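You operate a simulated robot arm through the tools that you are given. There is no shell and no other tool. Be economical: measure what you need, move in short steps, check, and stop when the job is done.

You are at the controls of a simulated two-armed robot. One attempt, no reset.

TASK
Take the small violet dye bottle and put it on top of the clear small purple-cap bottle. Open the coils door, take the grey-band white coil on the store counter top and put it away on the shelf of the coils cupboard and shut the door again. Put the grey-collar vial in the orange tray. Take the cap off the small bottle marked "W7" on the top of the wall bench and lay it down there. Put the white-collar vial that says "W2" from the top of the wall bench in the white tray. Close the left bench door. Take the green probe and leave it on the top of the far bench. Stack the bottle labelled "vent" from the top shelf of the trolley on top of the bottle that says "blank". Put the small black-cap bottle that says "east" from the top of the far bench on top of the small white carton there and the small black-cap bottle marked "south" on top of the clear trial bottle. Open the stoppers drawer, fetch the orange clamp and set it in the trial section of the stoppers drawer and shut the drawer again. Any order will do. Set down upright: small violet dye bottle, small black-cap bottle.

Only the result counts: the job must be done as asked and must still hold three seconds after the hand-in. Knocking over, shifting, dropping, spilling or breaking anything else fails it. Lids that push on must go on centred and level and be pressed home; caps that screw on are set level and turned clockwise until they are tight.

THE ROBOT
Two 7-joint arms with fingered hands on one trunk, on a base that drives. Base frame: it is fixed to the floor where the robot stands at the start and does not move with it; the origin is under the middle of the robot, x ahead of it, y to its left, z up; the surface under the hand at the start is at about z = 850. Lengths are in mm, angles in degrees, forces in N, time in s.
The left shoulder is at the start at [51, 152, 1147], the right one opposite. With the tool pointing down near the work surface each hand reaches from about 420 to 820 mm from the robot's upright axis, wherever it stands, measured 20 degrees to its own side. Places, roughly: coils door [-1300, -1500, 400]; green probe [-3500, -2500, 1000]; grey-band white coil (11x11x2 cm) [500, 0, 900]; grey-collar vial [-1000, 500, 1000]; left bench door [-2600, 100, 300]; mix bottle, small white-cap bottle, vent bottle [-4750, -3500, 1000]; orange clamp (5x3x3 cm) [-4700, -3700, 900]; orange tray (22x16x4 cm) [-1700, 600, 900]; shelf of the coils cupboard [-1300, -1700, 400]; small black-cap bottle [-2000, -6750, 1000]; small bottle [-1250, 750, 1000]; small purple-cap bottle [500, -250, 1000]; small violet dye bottle [750, 250, 1000]; small white carton [-2500, -6750, 1000]; stoppers drawer [-3000, -1600, 700]; top of the far bench [-2600, -6800, 800]; trial bottle [-2250, -6750, 1000]; trial section of the stoppers drawer [-2800, -1600, 700]; white tray (22x15x4 cm) [-1900, 800, 900]; white-collar vial [-2250, 750, 1000]. Payload 3.8 kg a hand.
The tool frame of a hand sits at the grasp point between the pads (the TCP): z along the fingers, y along the line on which they close. The tips reach 30 mm beyond it. Largest opening 104 mm; the body of the gripper starts 35 mm behind the TCP. The gripper is a hand of 5 fingers: y runs from the thumb to the fingers, the wrist lies at [-15, -104, -178] in the tool frame, and closing takes about 1.5 s.
Orientation is that of the tool frame in the base frame, as [roll, pitch, yaw] about the fixed x, y, z axes, in that order (R = Rz(yaw) Ry(pitch) Rx(roll)). With the fingers straight down and the wrist toward the robot, the tool's x, y and z point along [0, 1, 0], [1, 0, 0] and [0, 0, -1] of the base frame.

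THE INTERFACE
- The arms move only by the tool apply_moves. It takes "left_commands", "right_commands" or both (then of equal length, played together; a hand with none holds still); each is a list that holds one entry, the list of rows, each a list of 6 numbers: the shift along the tool's x, y, z in units of 100 mm (1.0 is 100 mm), then the turn, a rotation vector about the tool's x, y, z in units of 180 degrees (1.0 is 180 degrees). In form: [[[dx, dy, dz, wx, wy, wz], ...]]. A call has 1 to 20 rows; each row is the pose to reach, as a shift and turn from the pose commanded when the call began, along the tool's axes at that moment. "left_grip" and "right_grip" are, for a hand that has rows, the closure in counts, from 0 (fully open) to 255 (shut), set as the call begins (left out, the last holds). A call with a number of a shift or a turn outside -1 to 1 is refused whole. Rows are played at 5 a second. More than 50 mm and 8.6 degrees between two rows, or a gripper value outside its range, and nothing of the call is played. Where a pose cannot be reached the arm comes as near as it can. A force on the tool above 40 N (or 10 N above the force at the start of the call, whichever is more), or a blocked arm, ends the call early, and 0.2 s more pass. Each finger travels about 72 mm/s and halts on what it meets, pressing with about 33 N; the grip force reading is that of the motor and also rises with nothing between the fingers. The clock runs only during rows and for 0.2 s after the last one: add rows that repeat a pose to give the fingers time. The reply holds the time, the measured pose of the TCP, the force on the tool along the base axes, the opening and the grip force, in the units named above and with some noise, with the torque about the TCP (base axes, N m) and any sound that the robot's microphone picked up.
- Cameras (640 x 400 px; columns grow to the right, rows downward): "scene" is now at [157.3, 2, 1308.9]; the picture's right is [0.03, -1.00, -0.00], its down [-0.47, -0.01, -0.88] and it looks along [0.88, 0.03, -0.47] (base axes); focal length 214 px, centre (320, 200). "left" rides on the left gripper at [-80, -78, -141] in its tool frame; the picture's right is [-0.78, -0.30, 0.56], its down [0.53, -0.78, 0.33] and it looks along [0.33, 0.56, 0.76] (tool axes); focal length 247 px, centre (320, 200). "right" rides on the right gripper at [80, -78, -141] in its tool frame; the picture's right is [-0.78, 0.30, -0.56], its down [-0.53, -0.78, 0.33] and it looks along [-0.33, 0.56, 0.76] (tool axes); focal length 247 px, centre (320, 200). There is no depth. A picture from a camera that has moved, and an enlarged one, comes with that camera's place and axes in the base frame and with its lens.
- grab_frame(camera): a new picture of that camera. No time passes.
- raise_lower(by): slides the trunk up (or, below 0, down) by that many mm; the arms and the scene camera ride with it, the base frame stays. It gives what a move gives, with no picture.
- base_move(legs): drives the robot by 1 to 6 legs, each [ahead, left, turn to the left] in mm, mm and degrees, along the robot's own axes; the way and the turn of a leg run together, so that a leg with both is an arc; at most 1500 mm and 180 degrees a leg. The arms and the cameras ride along, it lands a little off, and it stops where it bumps. It gives what a move gives.
- set_fingers(index, middle, ring, little, thumb_bend, thumb_turn, hand): sets how far each is bent, from 0 (flat) to 100 (curled in); at 30 the hand is open as for a grip, at 70 the pads meet at the TCP. One left out holds its place. A second passes; each finger stops where it meets its share of the squeeze, and holds until it gets a number again. A gripper value or a shape takes the hand back. It gives what a move gives, with no picture; readings hold the bend of each and the force on index, middle, ring, little, thumb and palm. thumb_turn goes from beside the hand (0) to across from the fingers (100), as for a grip.
- preshape(shape, hand): the hand has 5 fingers and takes this shape, open, in about a second: jaw (thumb against the fingers, like two jaws); tri (thumb and two fingers); tip (a fingertip pinch); poke (one finger out to press); point (the index stretched); flat (the hand flat); cup (the hand cupped); fist (a fist). The gripper value then closes the fingers along that shape, each until it touches; the sizes above hold for jaw. It gives what a move gives, with no picture.
- turn_head(pan, tilt): turns the head with the scene camera to pan (to the left, within 80 degrees either way) and tilt (down, from -29 to 69), counted from straight ahead of the robot. It gives what a move gives.
- close_up(camera, box): a new picture of the part [left, top, right, bottom] of that camera's present view, enlarged. No time passes.
- finish_job(): hands the job in; it is judged then, once.

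Go step by step. Nothing tells you exact positions but the pictures and the camera data: compare them with the known pose of the tool, close in by small moves and look again before you grip or let go. The budget is 567 turns and 370 pictures, counting those below and the enlarged ones. Unless the task says otherwise, let go and move clear before handing in.

The tools are called as a command line: name --argument value ..., lists and objects as JSON in quotes. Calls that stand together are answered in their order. apply_moves: Moves the arms, as the interface text tells. Its arguments: {"type":"object","properties":{"left_commands":{"type":"array","items":{"type":"array","items":{"type":"array","items":{"type":"number"}}}},"left_grip":{"type":"number"},"right_commands":{"type":"array","items":{"type":"array","items":{"type":"array","items":{"type":"number"}}}},"right_grip":{"type":"number"}},"required":[]} The other tools are called the same way: raise_lower (by) slides the trunk up or down; preshape (shape, hand) gives the hand a shape; set_fingers (index, middle, ring, little, thumb_bend, thumb_turn, hand) moves the fingers one by one; base_move (legs) drives the base; turn_head (pan, tilt) turns the head that bears the scene camera; grab_frame (camera) takes a picture; close_up (camera, box) takes an enlarged picture of a part of a camera's view; finish_job () hands the job in.

At the start:

```text
t: 0.0
left_ee_pos: [481.6, 208.0, 1260.8]
left_tcp_rot: [-179.9, 0.0, 89.9]
left_wrist_force: [0.6, -0.6, -0.7]
left_wrist_torque: [0.01, -0.01, -0.03]
left_gripper_width: 103.6
left_grip_force: 0.1
left_shape: jaw
left_bend: [30.0, 30.0, 30.0, 30.0, 30.0, 98.0]
left_finger forces: [0.1, 0.1, 0.0, 0.0, 0.0, 0.0]
right_ee_pos: [459.6, -193.0, 1265.8]
right_tcp_rot: [180.0, 0.1, 89.9]
right_wrist_force: [-0.2, -0.2, 0.7]
right_wrist_torque: [-0.01, -0.01, -0.03]
right_gripper_width: 103.8
right_grip_force: 0.1
right_shape: jaw
right_bend: [30.0, 30.0, 30.0, 30.0, 30.0, 98.0]
right_finger forces: [0.0, 0.0, 0.0, 0.0, 0.1, 0.0]
trunk travel left (down, up): [-225.0, 231.0]
robot x, y, heading: [-2.2, 0.9, -0.3]
head pan, tilt: [1.9, 20.2]
```

scene: 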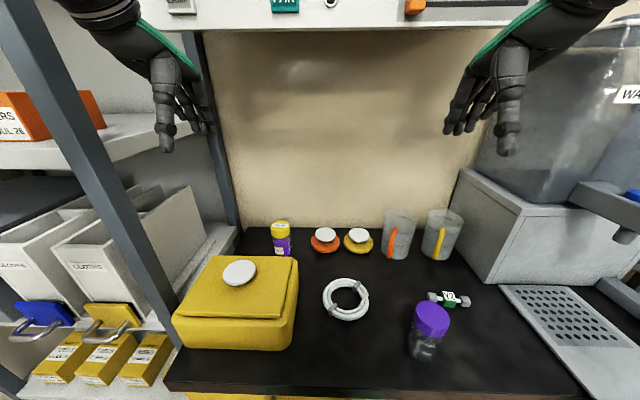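
right: 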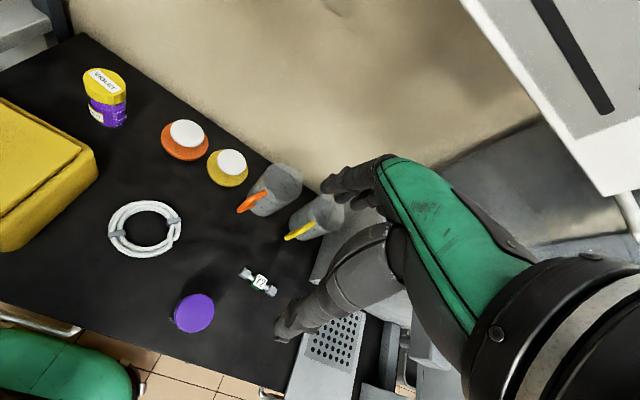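
left: 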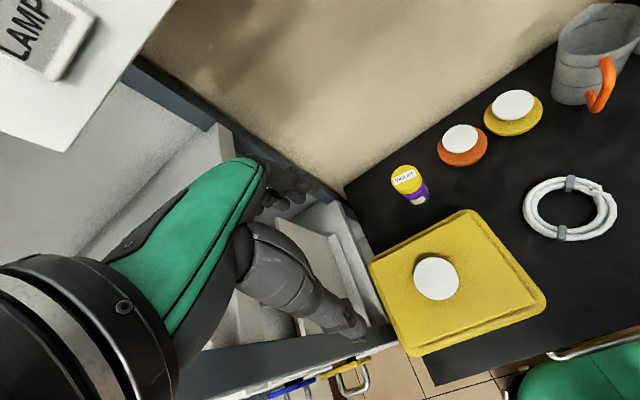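

I see the counter with the violet dye bottle at about [650,136], the coil at about [498,-47] and the purple-cap bottle at about [387,-190]. First I'll zoom in to size them up.

close_up --camera "scene" --box '[240, 200, 480, 370]'

close_up --camera "left" --box '[340, 80, 640, 280]'

close_up --camera "right" --box '[60, 50, 360, 350]'

```text
2.35 times, centred on (360, 285) of scene
camera zoom: at [157.3, 2.0, 1308.9], right [0.03, -1.0, 0.0], down [-0.47, -0.01, -0.88], along [0.88, 0.03, -0.47], focal length 505 px, centre (226, 0)
```

zoom: 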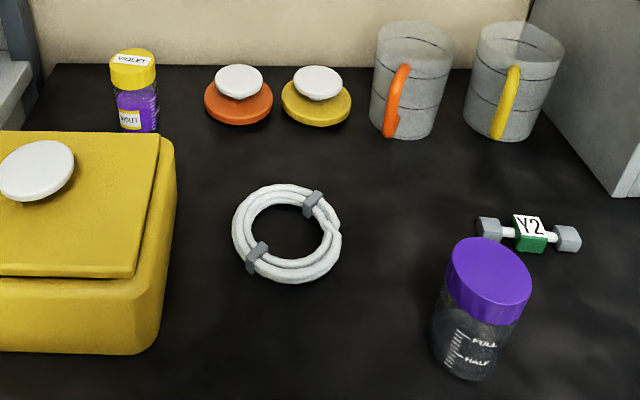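

```text
2.00 times, centred on (490, 180) of left
camera zoom: at [403.8, 125.9, 1401.3], right [-0.3, -0.78, -0.56], down [-0.78, 0.53, -0.33], along [0.56, 0.33, -0.76], focal length 494 px, centre (-20, 240)
```

zoom: 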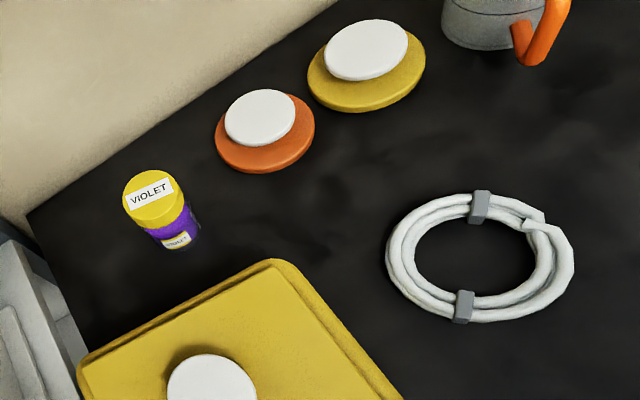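

```text
1.33 times, centred on (210, 200) of right
camera zoom: at [380.8, -111.7, 1406.4], right [0.3, -0.78, 0.56], down [-0.78, -0.53, -0.33], along [0.56, -0.33, -0.76], focal length 329 px, centre (467, 200)
```

zoom: 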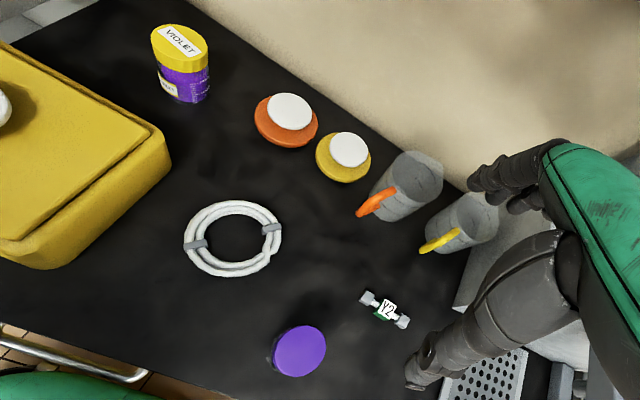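

The violet bottle is about 115 mm tall (top at z≈968), and the purple cap's top is near [401,-183,952]. I'll bring the left hand above the violet bottle and look.

apply_moves --left_commands '[[[-0.19, 0.22, 0.2, 0, 0, 0], [-0.38, 0.45, 0.4, 0, 0, 0], [-0.58, 0.68, 0.6, 0, 0, 0], [-0.77, 0.9, 0.8, 0, 0, 0]]]'

apply_moves --left_commands '[[[0, 0.25, 0.2, 0, 0, 0], [0, 0.5, 0.4, 0, 0, 0], [0, 0.76, 0.6, 0, 0, 0], [0, 0.76, 0.6, 0, 0, 0]]]'

grab_frame --camera "left"

grab_frame --camera "scene"

```text
t: 1.0
left_ee_pos: [570.7, 127.7, 1178.4]
left_tcp_rot: [-179.9, 0.0, 90.0]
left_wrist_force: [0.4, -0.1, -0.3]
left_wrist_torque: [0.02, 0.04, -0.01]
left_gripper_width: 103.9
left_grip_force: 0.0
left_shape: jaw
left_bend: [30.0, 30.0, 30.0, 30.0, 30.0, 98.0]
left_finger forces: [0.1, 0.0, 0.0, 0.1, 0.1, 0.0]
right_ee_pos: [459.2, -194.4, 1263.4]
right_tcp_rot: [-179.8, 0.0, 90.0]
right_wrist_force: [0.1, 1.1, -0.2]
right_wrist_torque: [0.03, -0.03, -0.03]
right_gripper_width: 103.7
right_grip_force: 0.0
right_shape: jaw
right_bend: [30.0, 30.0, 30.0, 30.0, 30.0, 98.0]
right_finger forces: [0.0, 0.0, 0.0, 0.1, 0.0, 0.0]
trunk travel left (down, up): [-225.0, 231.0]
robot x, y, heading: [-3.0, -2.5, -0.1]
head pan, tilt: [1.9, 20.2]
```

```text
t: 2.0
left_ee_pos: [649.4, 127.7, 1119.6]
left_tcp_rot: [180.0, 0.0, 89.9]
left_wrist_force: [-0.7, -0.5, -0.5]
left_wrist_torque: [-0.02, -0.01, -0.01]
left_gripper_width: 103.6
left_grip_force: 0.0
left_shape: jaw
left_bend: [30.0, 30.0, 30.0, 30.0, 30.0, 98.0]
left_finger forces: [0.0, 0.0, 0.1, 0.0, 0.0, 0.0]
right_ee_pos: [458.2, -193.5, 1264.8]
right_tcp_rot: [-180.0, 0.0, 90.0]
right_wrist_force: [-0.5, 0.3, 0.7]
right_wrist_torque: [-0.04, -0.03, 0.0]
right_gripper_width: 103.6
right_grip_force: 0.0
right_shape: jaw
right_bend: [30.0, 30.0, 30.0, 30.0, 30.0, 98.0]
right_finger forces: [0.0, 0.1, 0.0, 0.0, 0.0, 0.1]
trunk travel left (down, up): [-225.0, 231.0]
robot x, y, heading: [-0.8, -2.4, 0.0]
head pan, tilt: [1.9, 20.2]
```

```text
363 pictures are left
camera left: at [571.5, 47.5, 1261.0], right [-0.3, -0.78, -0.56], down [-0.78, 0.54, -0.33], along [0.56, 0.33, -0.76], focal length 247 px, centre (320, 200)
```

left: 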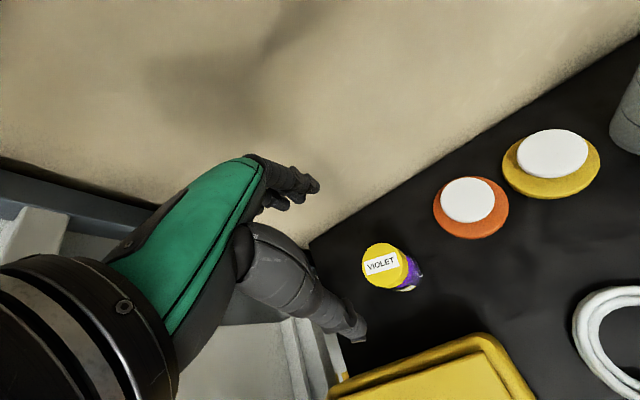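

```text
362 pictures are left
camera scene: at [157.0, 2.0, 1309.0], right [0.03, -1.0, 0.0], down [-0.47, -0.01, -0.88], along [0.88, 0.03, -0.47], focal length 214 px, centre (320, 200)
```

scene: 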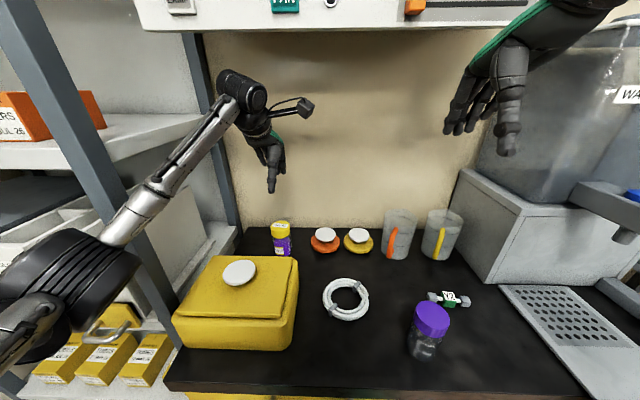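

The bottle cap centre is near [651,129,964], right under the hand. I'll lower in two steps.

apply_moves --left_commands '[[[0, 0, 0.33, 0, 0, 0], [0.01, 0.01, 0.66, 0, 0, 0], [0.01, 0.02, 0.97, 0, 0, 0]]]'

grab_frame --camera "left"

close_up --camera "scene" --box '[200, 100, 360, 300]'

```text
t: 2.8
left_ee_pos: [650.0, 129.3, 1021.6]
left_tcp_rot: [-180.0, 0.0, 90.0]
left_wrist_force: [-0.3, -0.5, 0.2]
left_wrist_torque: [-0.01, -0.02, 0.0]
left_gripper_width: 103.8
left_grip_force: 0.0
left_shape: jaw
left_bend: [30.0, 30.0, 30.0, 30.0, 30.0, 98.0]
left_finger forces: [0.0, 0.1, 0.0, 0.0, 0.0, 0.0]
right_ee_pos: [458.5, -192.7, 1264.6]
right_tcp_rot: [180.0, 0.1, 90.0]
right_wrist_force: [0.3, -0.6, 0.1]
right_wrist_torque: [-0.01, 0.02, -0.05]
right_gripper_width: 103.7
right_grip_force: 0.1
right_shape: jaw
right_bend: [30.0, 30.0, 30.0, 30.0, 30.0, 98.0]
right_finger forces: [0.0, 0.0, 0.0, 0.0, 0.0, 0.0]
trunk travel left (down, up): [-225.0, 231.0]
robot x, y, heading: [2.1, 0.8, -0.0]
head pan, tilt: [1.9, 20.2]
```

```text
361 pictures are left
camera left: at [572.1, 49.4, 1162.8], right [-0.3, -0.78, -0.56], down [-0.78, 0.53, -0.33], along [0.56, 0.33, -0.76], focal length 247 px, centre (320, 200)
```

left: 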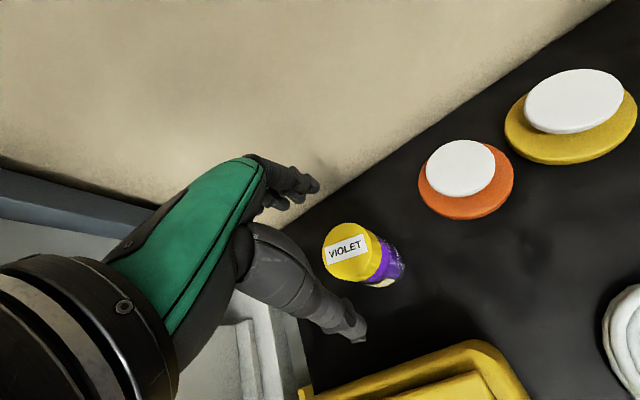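

```text
2.00 times, centred on (280, 200) of scene
camera zoom: at [157.6, 1.9, 1308.9], right [0.03, -1.0, 0.0], down [-0.47, -0.01, -0.88], along [0.88, 0.03, -0.47], focal length 429 px, centre (400, 200)
```

zoom: 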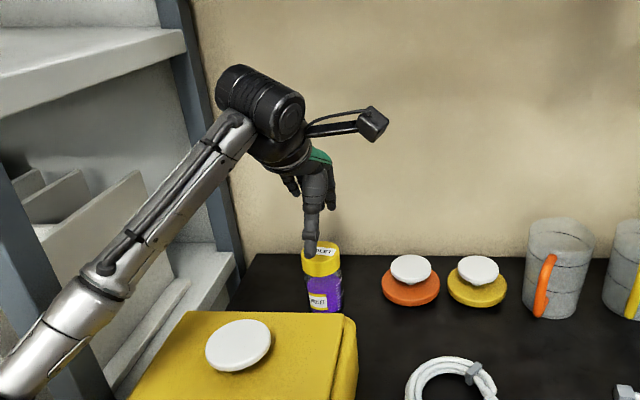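

Aligned over the cap. Lowering to grip height and closing.

apply_moves --left_commands '[[[0, 0.02, 0.3, 0, 0, 0], [0, 0.02, 0.6, 0, 0, 0], [0, 0.02, 0.89, 0, 0, 0], [0, 0.02, 0.89, 0, 0, 0]]]'

close_up --camera "left" --box '[200, 120, 440, 380]'

apply_moves --left_commands '[[[0, 0, 0, 0, 0, 0], [0, 0, 0, 0, 0, 0], [0, 0, 0, 0, 0, 0], [0, 0, 0, 0, 0, 0], [0, 0, 0, 0, 0, 0], [0, 0, 0, 0, 0, 0], [0, 0, 0, 0, 0, 0], [0, 0, 0, 0, 0, 0]]]' --left_grip 255

grab_frame --camera "left"

```text
t: 3.8
left_ee_pos: [651.6, 127.5, 934.4]
left_tcp_rot: [179.9, 0.0, 89.9]
left_wrist_force: [0.0, 0.6, 0.2]
left_wrist_torque: [0.0, 0.0, 0.0]
left_gripper_width: 103.7
left_grip_force: 0.1
left_shape: jaw
left_bend: [30.0, 30.0, 30.0, 30.0, 30.0, 98.0]
left_finger forces: [0.0, 0.0, 0.2, 0.1, 0.1, 0.0]
right_ee_pos: [458.1, -193.9, 1265.5]
right_tcp_rot: [179.9, 0.0, 90.0]
right_wrist_force: [0.3, 1.2, -0.9]
right_wrist_torque: [-0.02, 0.02, 0.0]
right_gripper_width: 103.8
right_grip_force: 0.1
right_shape: jaw
right_bend: [30.0, 30.0, 30.0, 30.0, 30.0, 98.0]
right_finger forces: [0.1, 0.1, 0.0, 0.0, 0.0, 0.0]
trunk travel left (down, up): [-225.0, 231.0]
robot x, y, heading: [0.3, -2.0, -0.1]
head pan, tilt: [1.9, 20.2]
```

```text
1.54 times, centred on (320, 250) of left
camera zoom: at [574.4, 47.8, 1075.5], right [-0.3, -0.78, -0.56], down [-0.78, 0.53, -0.33], along [0.56, 0.33, -0.76], focal length 380 px, centre (320, 123)
```

zoom: 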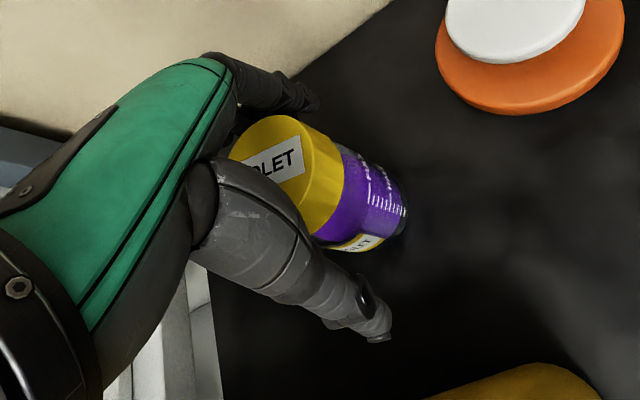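

```text
t: 5.6
left_ee_pos: [651.9, 127.4, 935.0]
left_tcp_rot: [-179.9, 0.0, 90.0]
left_wrist_force: [-1.4, 0.0, 2.0]
left_wrist_torque: [-0.01, 0.01, -0.04]
left_gripper_width: 45.0
left_grip_force: 33.0
left_shape: jaw
left_bend: [74.0, 43.0, 46.0, 45.0, 73.0, 100.0]
left_finger forces: [16.0, 6.6, 3.4, 0.0, 26.4, 0.0]
right_ee_pos: [457.5, -193.2, 1265.2]
right_tcp_rot: [-180.0, 0.0, 89.9]
right_wrist_force: [-0.3, 0.5, -0.3]
right_wrist_torque: [0.0, -0.01, -0.04]
right_gripper_width: 103.9
right_grip_force: 0.0
right_shape: jaw
right_bend: [30.0, 30.0, 30.0, 30.0, 30.0, 98.0]
right_finger forces: [0.0, 0.1, 0.0, 0.0, 0.1, 0.0]
trunk travel left (down, up): [-225.0, 231.0]
robot x, y, heading: [2.4, -1.0, 0.1]
head pan, tilt: [1.9, 20.2]
```

```text
358 pictures are left
camera left: at [574.1, 47.5, 1075.9], right [-0.3, -0.78, -0.56], down [-0.78, 0.53, -0.33], along [0.56, 0.33, -0.76], focal length 247 px, centre (320, 200)
```

left: 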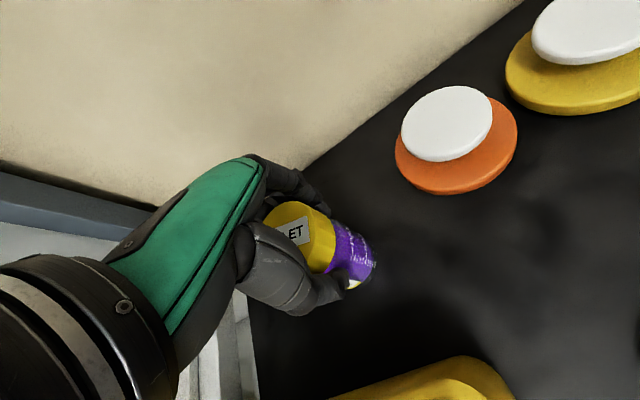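

Gripped. Lifting, then backing and shifting the base to bring the purple-cap bottle within comfortable reach.

apply_moves --left_commands '[[[0, 0, -0.25, 0, 0, 0], [0, 0, -0.5, 0, 0, 0], [0, 0, -0.75, 0, 0, 0], [0, 0, -1.0, 0, 0, 0]]]'

apply_moves --left_commands '[[[0, 0, -0.25, 0, 0, 0], [0, 0, -0.5, 0, 0, 0], [0, 0, -0.75, 0, 0, 0], [0, 0, -1.0, 0, 0, 0]]]'

base_move --legs '[[-200, 0, 0], [0, -150, 0]]'

grab_frame --camera "scene"

grab_frame --camera "left"

```text
t: 6.6
left_ee_pos: [652.1, 130.1, 1036.2]
left_tcp_rot: [-179.9, 0.0, 90.0]
left_wrist_force: [0.6, -0.6, -1.2]
left_wrist_torque: [-0.03, 0.0, 0.02]
left_gripper_width: 44.7
left_grip_force: 32.9
left_shape: jaw
left_bend: [74.0, 43.0, 46.0, 45.0, 73.0, 100.0]
left_finger forces: [15.7, 6.5, 3.4, 0.0, 25.6, 0.0]
right_ee_pos: [457.7, -193.6, 1265.4]
right_tcp_rot: [-179.9, 0.0, 90.0]
right_wrist_force: [-1.0, 0.7, 0.3]
right_wrist_torque: [-0.02, 0.02, 0.03]
right_gripper_width: 103.6
right_grip_force: 0.1
right_shape: jaw
right_bend: [30.0, 30.0, 30.0, 30.0, 30.0, 98.0]
right_finger forces: [0.1, 0.0, 0.0, 0.0, 0.2, 0.0]
trunk travel left (down, up): [-225.0, 231.0]
robot x, y, heading: [-0.8, 2.2, -0.0]
head pan, tilt: [1.9, 20.2]
```

```text
t: 7.6
left_ee_pos: [652.6, 127.5, 1136.3]
left_tcp_rot: [179.9, 0.0, 90.0]
left_wrist_force: [-0.7, -0.4, -2.1]
left_wrist_torque: [0.02, -0.04, -0.01]
left_gripper_width: 45.0
left_grip_force: 32.7
left_shape: jaw
left_bend: [74.0, 43.0, 46.0, 45.0, 73.0, 100.0]
left_finger forces: [15.7, 6.6, 3.4, 0.0, 25.5, 0.0]
right_ee_pos: [458.7, -194.9, 1265.7]
right_tcp_rot: [180.0, -0.1, 90.1]
right_wrist_force: [0.4, -0.4, -0.3]
right_wrist_torque: [-0.03, 0.01, 0.01]
right_gripper_width: 103.7
right_grip_force: 0.1
right_shape: jaw
right_bend: [30.0, 30.0, 30.0, 30.0, 30.0, 98.0]
right_finger forces: [0.0, 0.1, 0.1, 0.0, 0.0, 0.1]
trunk travel left (down, up): [-225.0, 231.0]
robot x, y, heading: [0.2, -0.1, 0.2]
head pan, tilt: [1.9, 20.2]
```

```text
t: 10.2
left_ee_pos: [455.7, -18.2, 1134.4]
left_tcp_rot: [-179.9, 0.1, 90.2]
left_wrist_force: [0.3, 0.9, -1.5]
left_wrist_torque: [-0.02, 0.01, -0.03]
left_gripper_width: 44.8
left_grip_force: 33.1
left_shape: jaw
left_bend: [74.0, 43.0, 46.0, 45.0, 73.0, 100.0]
left_finger forces: [15.8, 6.7, 3.5, 0.0, 25.5, 0.1]
right_ee_pos: [261.5, -340.4, 1264.6]
right_tcp_rot: [179.9, 0.1, 90.3]
right_wrist_force: [-0.2, -0.3, -0.4]
right_wrist_torque: [0.0, -0.01, 0.0]
right_gripper_width: 103.6
right_grip_force: 0.0
right_shape: jaw
right_bend: [30.0, 30.0, 30.0, 30.0, 30.0, 98.0]
right_finger forces: [0.1, 0.0, 0.1, 0.1, 0.0, 0.1]
trunk travel left (down, up): [-225.0, 231.0]
robot x, y, heading: [-200.4, -148.1, 0.5]
head pan, tilt: [1.9, 20.2]
```

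```text
357 pictures are left
camera scene: at [-40.0, -147.6, 1308.8], right [0.04, -1.0, 0.0], down [-0.47, -0.01, -0.88], along [0.88, 0.03, -0.47], focal length 214 px, centre (320, 200)
```

scene: 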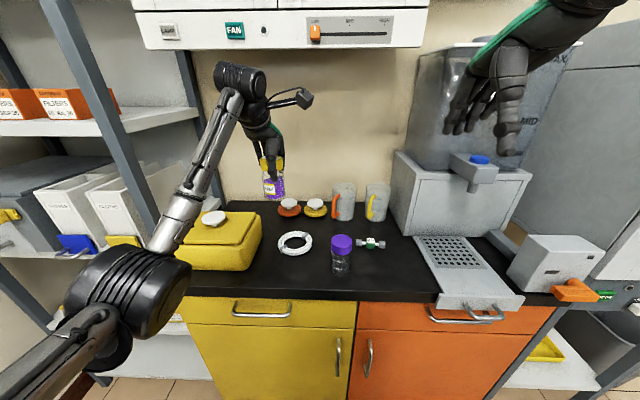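

```text
356 pictures are left
camera left: at [378.7, -99.2, 1275.0], right [-0.29, -0.78, -0.56], down [-0.78, 0.53, -0.33], along [0.55, 0.34, -0.76], focal length 247 px, centre (320, 200)
```

left: 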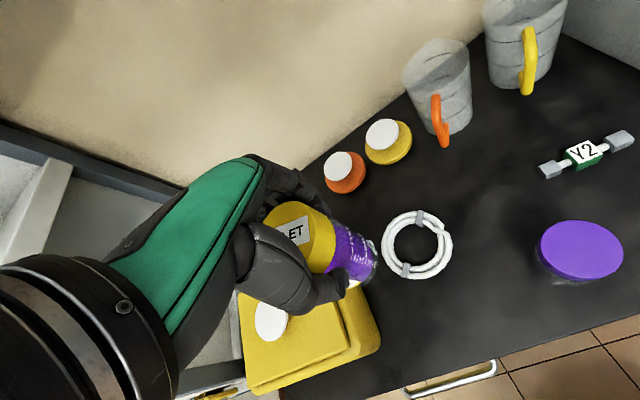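

Bottle sits straight in the hand; the purple cap centre is at about [399,-186,952]. Moving over it.

apply_moves --left_commands '[[[-0.3, -0.1, 0, 0, 0, 0], [-0.6, -0.2, 0, 0, 0, 0], [-0.9, -0.3, 0, 0, 0, 0]]]'

apply_moves --left_commands '[[[-0.26, -0.1, 0, 0, 0, 0], [-0.52, -0.2, 0, 0, 0, 0], [-0.78, -0.27, 0.2, 0, 0, 0], [-0.78, -0.27, 0.5, 0, 0, 0], [-0.78, -0.27, 0.5, 0, 0, 0]]]'

close_up --camera "scene" --box '[260, 120, 420, 280]'

grab_frame --camera "left"

grab_frame --camera "right"

```text
t: 11.0
left_ee_pos: [426.6, -112.3, 1134.1]
left_tcp_rot: [-179.9, 0.1, 90.3]
left_wrist_force: [-0.2, -0.4, -2.4]
left_wrist_torque: [-0.01, 0.02, 0.0]
left_gripper_width: 44.7
left_grip_force: 33.3
left_shape: jaw
left_bend: [74.0, 43.0, 46.0, 45.0, 73.0, 100.0]
left_finger forces: [15.8, 6.5, 3.6, 0.0, 25.4, 0.0]
right_ee_pos: [261.4, -344.4, 1264.0]
right_tcp_rot: [180.0, -0.2, 90.3]
right_wrist_force: [0.0, 0.6, -0.7]
right_wrist_torque: [0.01, 0.01, -0.05]
right_gripper_width: 103.5
right_grip_force: 0.1
right_shape: jaw
right_bend: [30.0, 30.0, 30.0, 30.0, 30.0, 98.0]
right_finger forces: [0.0, 0.0, 0.0, 0.1, 0.0, 0.0]
trunk travel left (down, up): [-225.0, 231.0]
robot x, y, heading: [-196.3, -151.7, 0.2]
head pan, tilt: [1.9, 20.2]
```

```text
t: 12.2
left_ee_pos: [398.0, -187.4, 1082.5]
left_tcp_rot: [180.0, 0.0, 90.3]
left_wrist_force: [0.3, -0.4, -2.1]
left_wrist_torque: [-0.03, 0.0, 0.01]
left_gripper_width: 44.9
left_grip_force: 32.8
left_shape: jaw
left_bend: [74.0, 43.0, 46.0, 45.0, 73.0, 100.0]
left_finger forces: [15.7, 6.5, 3.5, 0.0, 25.3, 0.1]
right_ee_pos: [261.1, -342.4, 1264.0]
right_tcp_rot: [179.9, -0.1, 90.3]
right_wrist_force: [0.0, 0.4, 0.2]
right_wrist_torque: [0.01, 0.0, 0.01]
right_gripper_width: 103.8
right_grip_force: 0.1
right_shape: jaw
right_bend: [30.0, 30.0, 30.0, 30.0, 30.0, 98.0]
right_finger forces: [0.0, 0.0, 0.1, 0.1, 0.0, 0.2]
trunk travel left (down, up): [-225.0, 231.0]
robot x, y, heading: [-200.4, -151.8, 0.5]
head pan, tilt: [1.9, 20.2]
```

```text
2.50 times, centred on (340, 200) of scene
camera zoom: at [-40.6, -149.0, 1308.9], right [0.04, -1.0, 0.0], down [-0.47, -0.01, -0.88], along [0.88, 0.04, -0.47], focal length 536 px, centre (270, 200)
```

zoom: 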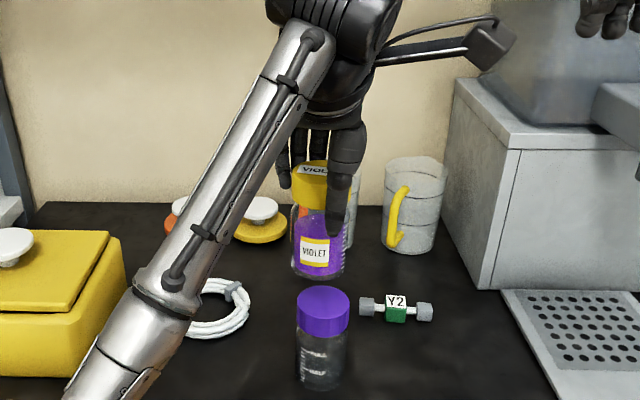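

```text
354 pictures are left
camera left: at [321.2, -267.9, 1223.3], right [-0.29, -0.78, -0.56], down [-0.78, 0.53, -0.33], along [0.55, 0.34, -0.76], focal length 247 px, centre (320, 200)
```

left: 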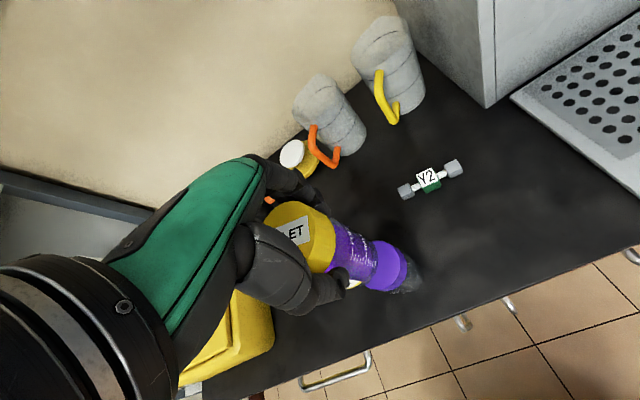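

```text
353 pictures are left
camera right: at [183.3, -261.4, 1406.3], right [0.3, -0.77, 0.56], down [-0.77, -0.54, -0.33], along [0.56, -0.33, -0.76], focal length 247 px, centre (320, 200)
```

right: 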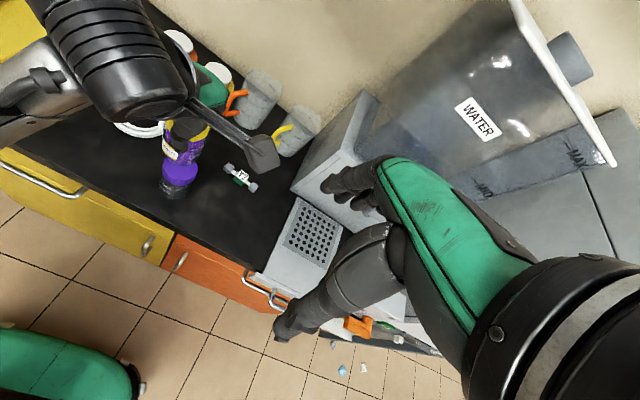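

I'll measure the alignment more finely before lowering.

close_up --camera "scene" --box '[310, 180, 374, 260]'

close_up --camera "left" --box '[250, 190, 440, 310]'

close_up --camera "right" --box '[140, 100, 240, 210]'

```text
5.00 times, centred on (342, 220) of scene
camera zoom: at [-40.6, -149.0, 1308.9], right [0.04, -1.0, 0.0], down [-0.47, -0.01, -0.88], along [0.88, 0.04, -0.47], focal length 1072 px, centre (210, 100)
```

zoom: 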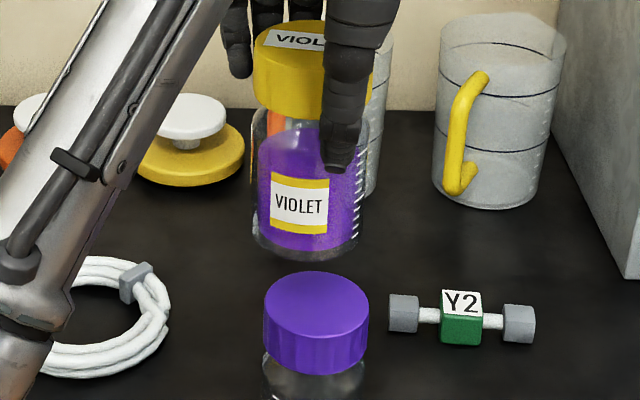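

```text
3.33 times, centred on (345, 250) of left
camera zoom: at [321.2, -267.9, 1223.3], right [-0.29, -0.78, -0.56], down [-0.78, 0.53, -0.33], along [0.55, 0.34, -0.76], focal length 823 px, centre (237, 33)
```

zoom: 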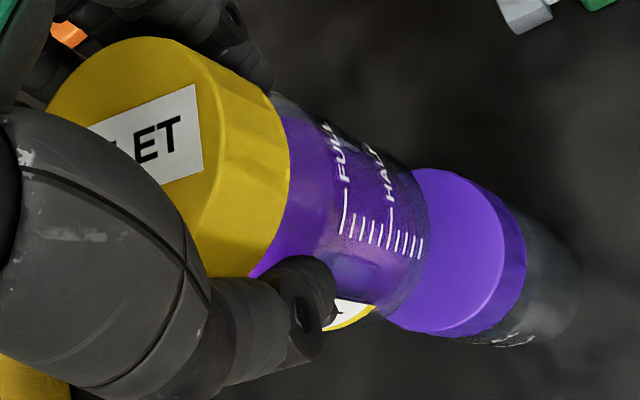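

```text
3.64 times, centred on (190, 155) of right
camera zoom: at [183.3, -261.4, 1406.3], right [0.3, -0.77, 0.56], down [-0.77, -0.54, -0.33], along [0.56, -0.33, -0.76], focal length 898 px, centre (793, 364)
```

zoom: 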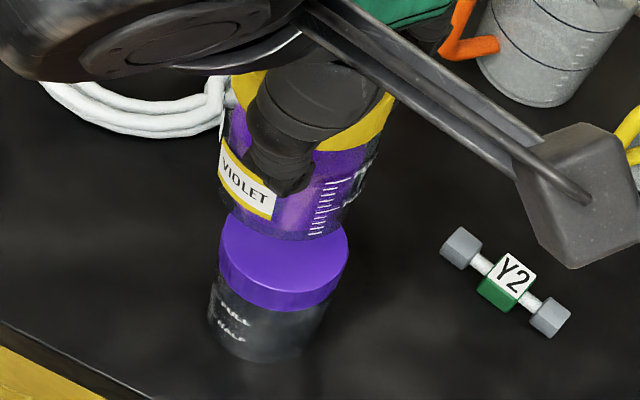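

The bottle sits ~7 mm to the left (+y) of the TCP, so I shift -7 mm in y, then lower gently.

apply_moves --left_commands '[[[-0.07, 0.01, 0, 0, 0, 0], [-0.07, 0.01, 0.2, 0, 0, 0], [-0.07, 0.01, 0.33, 0, 0, 0], [-0.07, 0.01, 0.33, 0, 0, 0]]]'

close_up --camera "scene" --box '[310, 180, 374, 260]'

close_up --camera "right" --box '[140, 100, 240, 210]'

```text
t: 13.2
left_ee_pos: [401.2, -192.9, 1049.5]
left_tcp_rot: [180.0, 0.0, 90.3]
left_wrist_force: [-0.5, 0.2, -1.4]
left_wrist_torque: [0.0, -0.01, 0.01]
left_gripper_width: 45.1
left_grip_force: 32.8
left_shape: jaw
left_bend: [74.0, 43.0, 46.0, 45.0, 73.0, 100.0]
left_finger forces: [15.8, 6.4, 3.6, 0.1, 25.4, 0.0]
right_ee_pos: [261.1, -342.6, 1264.5]
right_tcp_rot: [-180.0, 0.0, 90.3]
right_wrist_force: [-0.1, -0.6, -0.3]
right_wrist_torque: [0.02, -0.04, 0.02]
right_gripper_width: 103.6
right_grip_force: 0.1
right_shape: jaw
right_bend: [30.0, 30.0, 30.0, 30.0, 30.0, 98.0]
right_finger forces: [0.1, 0.0, 0.0, 0.0, 0.0, 0.0]
trunk travel left (down, up): [-225.0, 231.0]
robot x, y, heading: [-195.8, -151.8, 0.1]
head pan, tilt: [1.9, 20.2]
```

```text
5.00 times, centred on (342, 220) of scene
camera zoom: at [-40.5, -149.0, 1308.9], right [0.04, -1.0, 0.0], down [-0.47, -0.01, -0.88], along [0.88, 0.04, -0.47], focal length 1072 px, centre (210, 100)
```

zoom: 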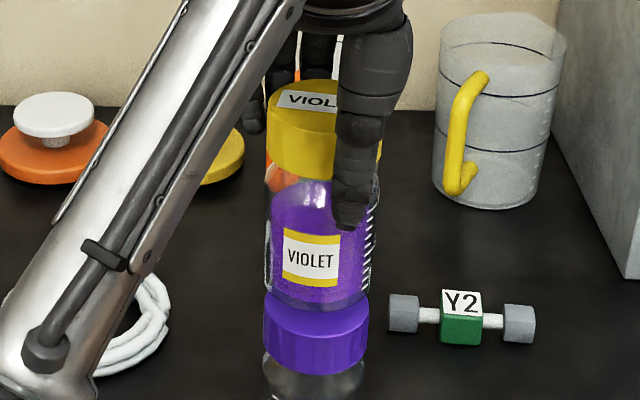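

```text
3.64 times, centred on (190, 155) of right
camera zoom: at [183.5, -261.5, 1406.3], right [0.3, -0.77, 0.56], down [-0.77, -0.54, -0.33], along [0.56, -0.33, -0.76], focal length 898 px, centre (793, 364)
```

zoom: 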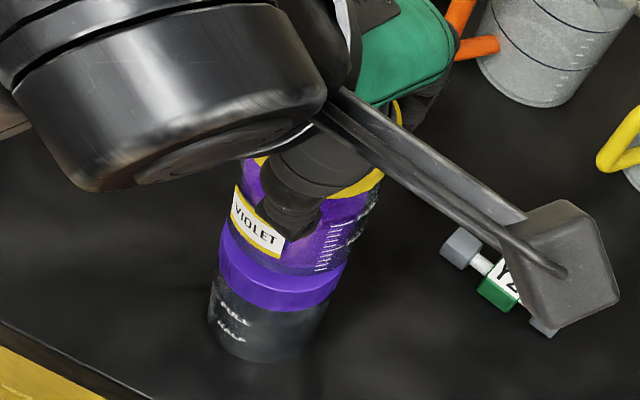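

Well aligned. Lowering in fine steps until contact.

apply_moves --left_commands '[[[0, 0, 0.05, 0, 0, 0], [0, 0, 0.08, 0, 0, 0], [0, 0, 0.1, 0, 0, 0], [0, 0, 0.12, 0, 0, 0], [0, 0, 0.135, 0, 0, 0], [0, 0, 0.15, 0, 0, 0], [0, 0, 0.165, 0, 0, 0], [0, 0, 0.18, 0, 0, 0], [0, 0, 0.195, 0, 0, 0], [0, 0, 0.21, 0, 0, 0]]]'

close_up --camera "scene" --box '[310, 180, 374, 260]'

```text
t: 15.4
left_ee_pos: [398.4, -196.0, 1037.6]
left_tcp_rot: [179.3, 0.2, 90.3]
left_wrist_force: [2.9, 1.3, 36.5]
left_wrist_torque: [0.14, -0.27, 0.0]
left_gripper_width: 46.3
left_grip_force: 33.4
left_shape: jaw
left_bend: [74.0, 42.0, 45.0, 45.0, 74.0, 100.0]
left_finger forces: [22.7, 10.6, 6.4, 0.0, 34.8, 0.0]
right_ee_pos: [257.1, -342.4, 1266.8]
right_tcp_rot: [179.8, 0.0, 90.4]
right_wrist_force: [0.5, 0.5, 0.6]
right_wrist_torque: [0.0, 0.02, 0.02]
right_gripper_width: 103.7
right_grip_force: 0.1
right_shape: jaw
right_bend: [30.0, 30.0, 30.0, 30.0, 30.0, 98.0]
right_finger forces: [0.1, 0.1, 0.0, 0.0, 0.0, 0.0]
trunk travel left (down, up): [-225.0, 231.0]
robot x, y, heading: [-199.2, -151.5, 0.5]
head pan, tilt: [1.9, 20.2]
```

```text
5.00 times, centred on (342, 220) of scene
camera zoom: at [-45.3, -148.3, 1309.9], right [0.04, -1.0, 0.0], down [-0.47, -0.01, -0.88], along [0.88, 0.03, -0.47], focal length 1072 px, centre (210, 100)
```

zoom: 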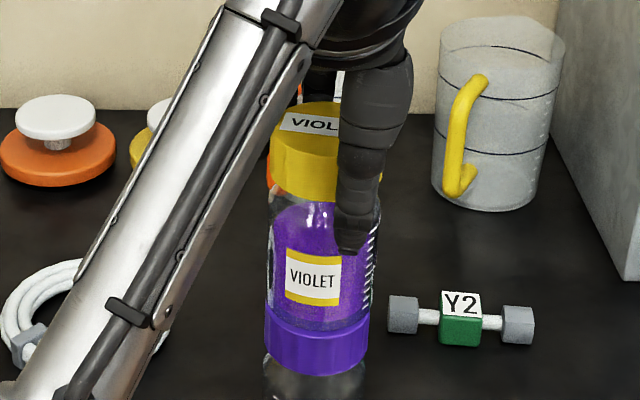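

Contact. Relieving the press before opening.

apply_moves --left_commands '[[[0, 0, -0.03, 0, 0, 0], [0, 0, -0.03, 0, 0, 0]]]'

```text
t: 16.0
left_ee_pos: [398.8, -194.9, 1037.8]
left_tcp_rot: [179.6, 0.1, 90.3]
left_wrist_force: [2.6, 0.2, 30.5]
left_wrist_torque: [0.1, -0.29, -0.05]
left_gripper_width: 46.6
left_grip_force: 32.6
left_shape: jaw
left_bend: [74.0, 42.0, 45.0, 45.0, 74.0, 100.0]
left_finger forces: [22.0, 10.1, 5.6, 0.1, 33.0, 0.0]
right_ee_pos: [256.9, -342.6, 1266.2]
right_tcp_rot: [179.8, 0.0, 90.3]
right_wrist_force: [0.0, -0.5, -0.2]
right_wrist_torque: [0.02, 0.02, 0.02]
right_gripper_width: 103.7
right_grip_force: 0.1
right_shape: jaw
right_bend: [30.0, 30.0, 30.0, 30.0, 30.0, 98.0]
right_finger forces: [0.1, 0.1, 0.0, 0.0, 0.0, 0.0]
trunk travel left (down, up): [-225.0, 231.0]
robot x, y, heading: [-197.2, -150.5, 0.5]
head pan, tilt: [1.9, 20.2]
```

apply_moves --left_commands '[[[0, 0, -0.04, 0, 0, 0], [0, 0, -0.08, 0, 0, 0], [0, 0, -0.1, 0, 0, 0], [0, 0, -0.1, 0, 0, 0]]]'

```text
t: 17.0
left_ee_pos: [400.1, -196.2, 1043.6]
left_tcp_rot: [-179.8, -0.1, 90.2]
left_wrist_force: [0.7, -0.3, -2.2]
left_wrist_torque: [-0.01, 0.0, 0.02]
left_gripper_width: 45.4
left_grip_force: 32.7
left_shape: jaw
left_bend: [74.0, 42.0, 46.0, 45.0, 74.0, 100.0]
left_finger forces: [16.1, 6.9, 3.9, 0.0, 26.2, 0.1]
right_ee_pos: [261.6, -341.8, 1265.0]
right_tcp_rot: [179.9, 0.0, 90.4]
right_wrist_force: [0.5, 0.2, -0.6]
right_wrist_torque: [0.01, -0.01, 0.01]
right_gripper_width: 103.9
right_grip_force: 0.1
right_shape: jaw
right_bend: [30.0, 30.0, 30.0, 30.0, 30.0, 98.0]
right_finger forces: [0.0, 0.1, 0.0, 0.0, 0.0, 0.0]
trunk travel left (down, up): [-225.0, 231.0]
robot x, y, heading: [-197.5, -153.2, 0.3]
head pan, tilt: [1.9, 20.2]
```

close_up --camera "scene" --box '[310, 180, 374, 260]'

close_up --camera "right" --box '[140, 100, 240, 210]'

apply_moves --left_commands '[[[0, 0, 0.02, 0, 0, 0], [0, 0, 0.035, 0, 0, 0], [0, 0, 0.035, 0, 0, 0]]]'

```text
5.00 times, centred on (342, 220) of scene
camera zoom: at [-40.6, -148.9, 1308.8], right [0.04, -1.0, 0.0], down [-0.47, -0.01, -0.88], along [0.88, 0.04, -0.47], focal length 1072 px, centre (210, 100)
```

zoom: 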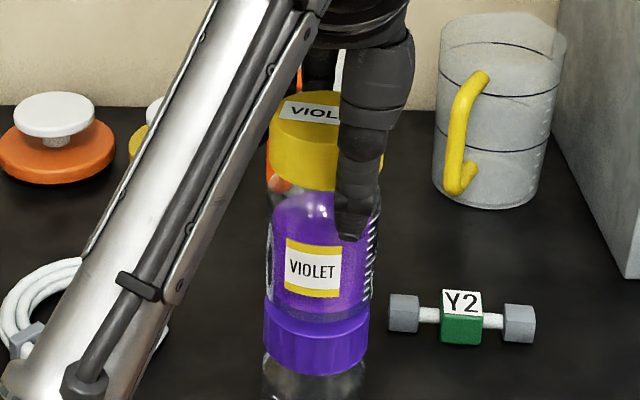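

```text
3.64 times, centred on (190, 155) of right
camera zoom: at [183.3, -261.3, 1406.2], right [0.3, -0.77, 0.56], down [-0.77, -0.54, -0.33], along [0.56, -0.33, -0.76], focal length 898 px, centre (793, 364)
```

zoom: 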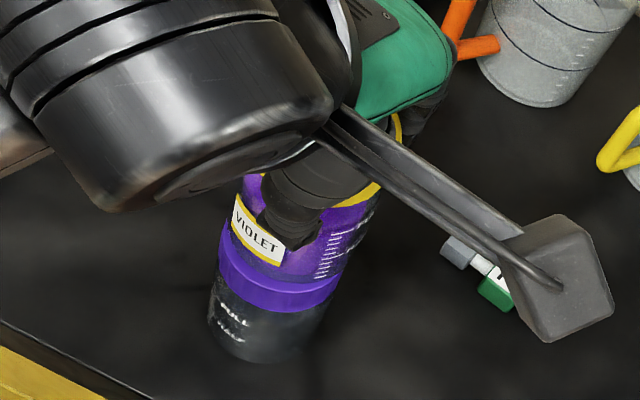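

```text
t: 17.8
left_ee_pos: [399.8, -195.2, 1039.4]
left_tcp_rot: [-179.9, 0.0, 90.3]
left_wrist_force: [-0.5, -0.5, -2.9]
left_wrist_torque: [-0.03, -0.01, -0.01]
left_gripper_width: 45.4
left_grip_force: 33.4
left_shape: jaw
left_bend: [74.0, 42.0, 46.0, 45.0, 74.0, 100.0]
left_finger forces: [16.0, 6.9, 3.9, 0.0, 26.0, 0.0]
right_ee_pos: [261.3, -342.2, 1264.5]
right_tcp_rot: [-179.9, 0.0, 90.3]
right_wrist_force: [-0.5, -0.2, -0.3]
right_wrist_torque: [0.01, 0.01, -0.02]
right_gripper_width: 103.7
right_grip_force: 0.0
right_shape: jaw
right_bend: [30.0, 30.0, 30.0, 30.0, 30.0, 98.0]
right_finger forces: [0.1, 0.1, 0.0, 0.0, 0.0, 0.0]
trunk travel left (down, up): [-225.0, 231.0]
robot x, y, heading: [-196.1, -151.1, 0.1]
head pan, tilt: [1.9, 20.2]
```

apply_moves --left_commands '[[[0, 0, 0.015, 0, 0, 0], [0, 0, 0.025, 0, 0, 0], [0, 0, 0.025, 0, 0, 0]]]'

```text
t: 18.6
left_ee_pos: [399.9, -194.6, 1037.5]
left_tcp_rot: [179.9, 0.0, 90.4]
left_wrist_force: [0.4, 0.1, 4.6]
left_wrist_torque: [-0.03, -0.07, -0.02]
left_gripper_width: 45.2
left_grip_force: 33.3
left_shape: jaw
left_bend: [74.0, 42.0, 46.0, 45.0, 74.0, 100.0]
left_finger forces: [17.2, 7.4, 4.5, 0.0, 27.1, 0.0]
right_ee_pos: [260.0, -342.6, 1265.5]
right_tcp_rot: [-180.0, 0.0, 90.3]
right_wrist_force: [-0.4, 0.4, 0.1]
right_wrist_torque: [-0.02, -0.01, -0.01]
right_gripper_width: 103.7
right_grip_force: 0.0
right_shape: jaw
right_bend: [30.0, 30.0, 30.0, 30.0, 30.0, 98.0]
right_finger forces: [0.1, 0.0, 0.0, 0.1, 0.0, 0.0]
trunk travel left (down, up): [-225.0, 231.0]
robot x, y, heading: [-196.0, -151.2, 0.3]
head pan, tilt: [1.9, 20.2]
```

Light contact (~7 N). Opening.

apply_moves --left_commands '[[[0, 0, 0, 0, 0, 0], [0, 0, 0, 0, 0, 0], [0, 0, 0, 0, 0, 0], [0, 0, 0, 0, 0, 0], [0, 0, 0, 0, 0, 0], [0, 0, 0, 0, 0, 0]]]' --left_grip 0

close_up --camera "scene" --box '[300, 130, 396, 270]'

close_up --camera "left" --box '[200, 120, 440, 380]'

```text
t: 20.0
left_ee_pos: [400.2, -195.2, 1037.5]
left_tcp_rot: [180.0, 0.0, 90.4]
left_wrist_force: [-0.1, 0.0, 0.1]
left_wrist_torque: [-0.02, -0.03, 0.02]
left_gripper_width: 103.6
left_grip_force: 0.1
left_shape: jaw
left_bend: [30.0, 30.0, 30.0, 30.0, 30.0, 98.0]
left_finger forces: [0.0, 0.0, 0.0, 0.1, 0.0, 0.0]
right_ee_pos: [261.2, -343.5, 1264.2]
right_tcp_rot: [-180.0, 0.0, 90.4]
right_wrist_force: [0.0, 0.3, 0.8]
right_wrist_torque: [0.01, 0.0, -0.01]
right_gripper_width: 103.8
right_grip_force: 0.0
right_shape: jaw
right_bend: [30.0, 30.0, 30.0, 30.0, 30.0, 98.0]
right_finger forces: [0.0, 0.0, 0.1, 0.0, 0.0, 0.0]
trunk travel left (down, up): [-225.0, 231.0]
robot x, y, heading: [-194.0, -156.2, 0.6]
head pan, tilt: [1.9, 20.2]
```

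```text
2.86 times, centred on (348, 200) of scene
camera zoom: at [-40.8, -148.9, 1308.9], right [0.04, -1.0, 0.0], down [-0.47, -0.01, -0.88], along [0.88, 0.04, -0.47], focal length 613 px, centre (240, 200)
```

zoom: 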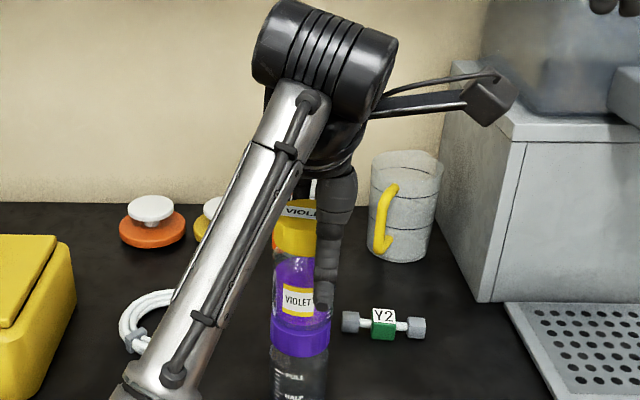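

```text
1.54 times, centred on (320, 250) of left
camera zoom: at [323.1, -276.4, 1178.3], right [-0.29, -0.78, -0.56], down [-0.78, 0.53, -0.33], along [0.55, 0.34, -0.76], focal length 380 px, centre (320, 123)
```

zoom: 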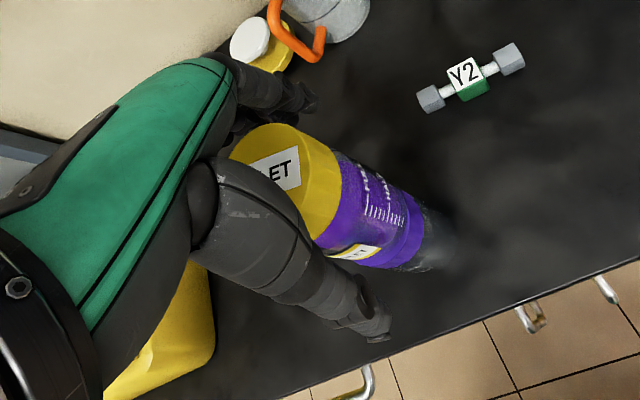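

Stacked. Raising straight up clear, then checking.

apply_moves --left_commands '[[[0, 0, -0.2, 0, 0, 0], [0, 0, -0.4, 0, 0, 0], [0, 0, -0.7, 0, 0, 0], [0, 0, -1.0, 0, 0, 0]]]'

apply_moves --left_commands '[[[0.2, 0, -0.2, 0, 0, 0], [0.5, 0, -0.5, 0, 0, 0], [0.8, 0, -0.8, 0, 0, 0]]]'

close_up --camera "scene" --box '[220, 130, 420, 290]'

```text
t: 21.0
left_ee_pos: [400.1, -189.5, 1137.5]
left_tcp_rot: [-179.9, 0.1, 90.3]
left_wrist_force: [0.5, 1.0, -0.5]
left_wrist_torque: [-0.02, 0.02, -0.01]
left_gripper_width: 103.7
left_grip_force: 0.0
left_shape: jaw
left_bend: [30.0, 30.0, 30.0, 30.0, 30.0, 98.0]
left_finger forces: [0.0, 0.0, 0.0, 0.0, 0.0, 0.1]
right_ee_pos: [260.6, -343.3, 1264.8]
right_tcp_rot: [180.0, 0.0, 90.3]
right_wrist_force: [0.1, -0.6, -0.1]
right_wrist_torque: [0.0, 0.0, 0.04]
right_gripper_width: 103.7
right_grip_force: 0.2
right_shape: jaw
right_bend: [30.0, 30.0, 30.0, 30.0, 30.0, 98.0]
right_finger forces: [0.0, 0.0, 0.0, 0.0, 0.0, 0.0]
trunk travel left (down, up): [-225.0, 231.0]
robot x, y, heading: [-197.8, -152.7, 0.2]
head pan, tilt: [1.9, 20.2]
```

```text
t: 21.8
left_ee_pos: [400.0, -113.3, 1219.1]
left_tcp_rot: [179.9, 0.0, 90.2]
left_wrist_force: [0.5, 0.4, -0.3]
left_wrist_torque: [-0.01, 0.01, -0.01]
left_gripper_width: 103.5
left_grip_force: 0.0
left_shape: jaw
left_bend: [30.0, 30.0, 30.0, 30.0, 30.0, 98.0]
left_finger forces: [0.0, 0.1, 0.0, 0.0, 0.0, 0.2]
right_ee_pos: [259.4, -343.1, 1263.6]
right_tcp_rot: [180.0, 0.0, 90.3]
right_wrist_force: [-0.1, 0.2, -0.1]
right_wrist_torque: [-0.02, -0.01, -0.04]
right_gripper_width: 103.9
right_grip_force: 0.0
right_shape: jaw
right_bend: [30.0, 30.0, 30.0, 30.0, 30.0, 98.0]
right_finger forces: [0.0, 0.1, 0.0, 0.1, 0.1, 0.0]
trunk travel left (down, up): [-225.0, 231.0]
robot x, y, heading: [-196.3, -153.8, 0.4]
head pan, tilt: [1.9, 20.2]
```

```text
2.50 times, centred on (320, 210) of scene
camera zoom: at [-41.2, -149.0, 1309.0], right [0.04, -1.0, 0.0], down [-0.47, -0.01, -0.88], along [0.88, 0.04, -0.47], focal length 536 px, centre (320, 175)
```

zoom: 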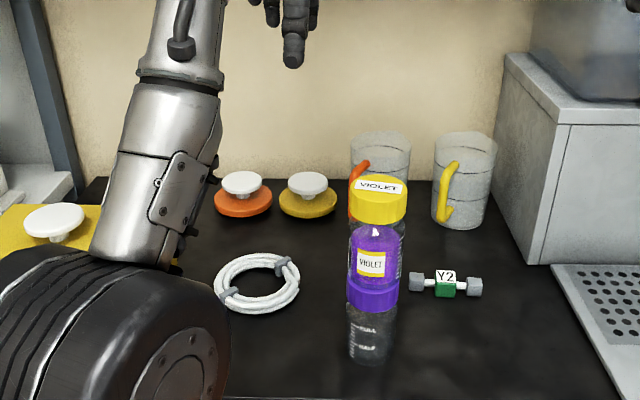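

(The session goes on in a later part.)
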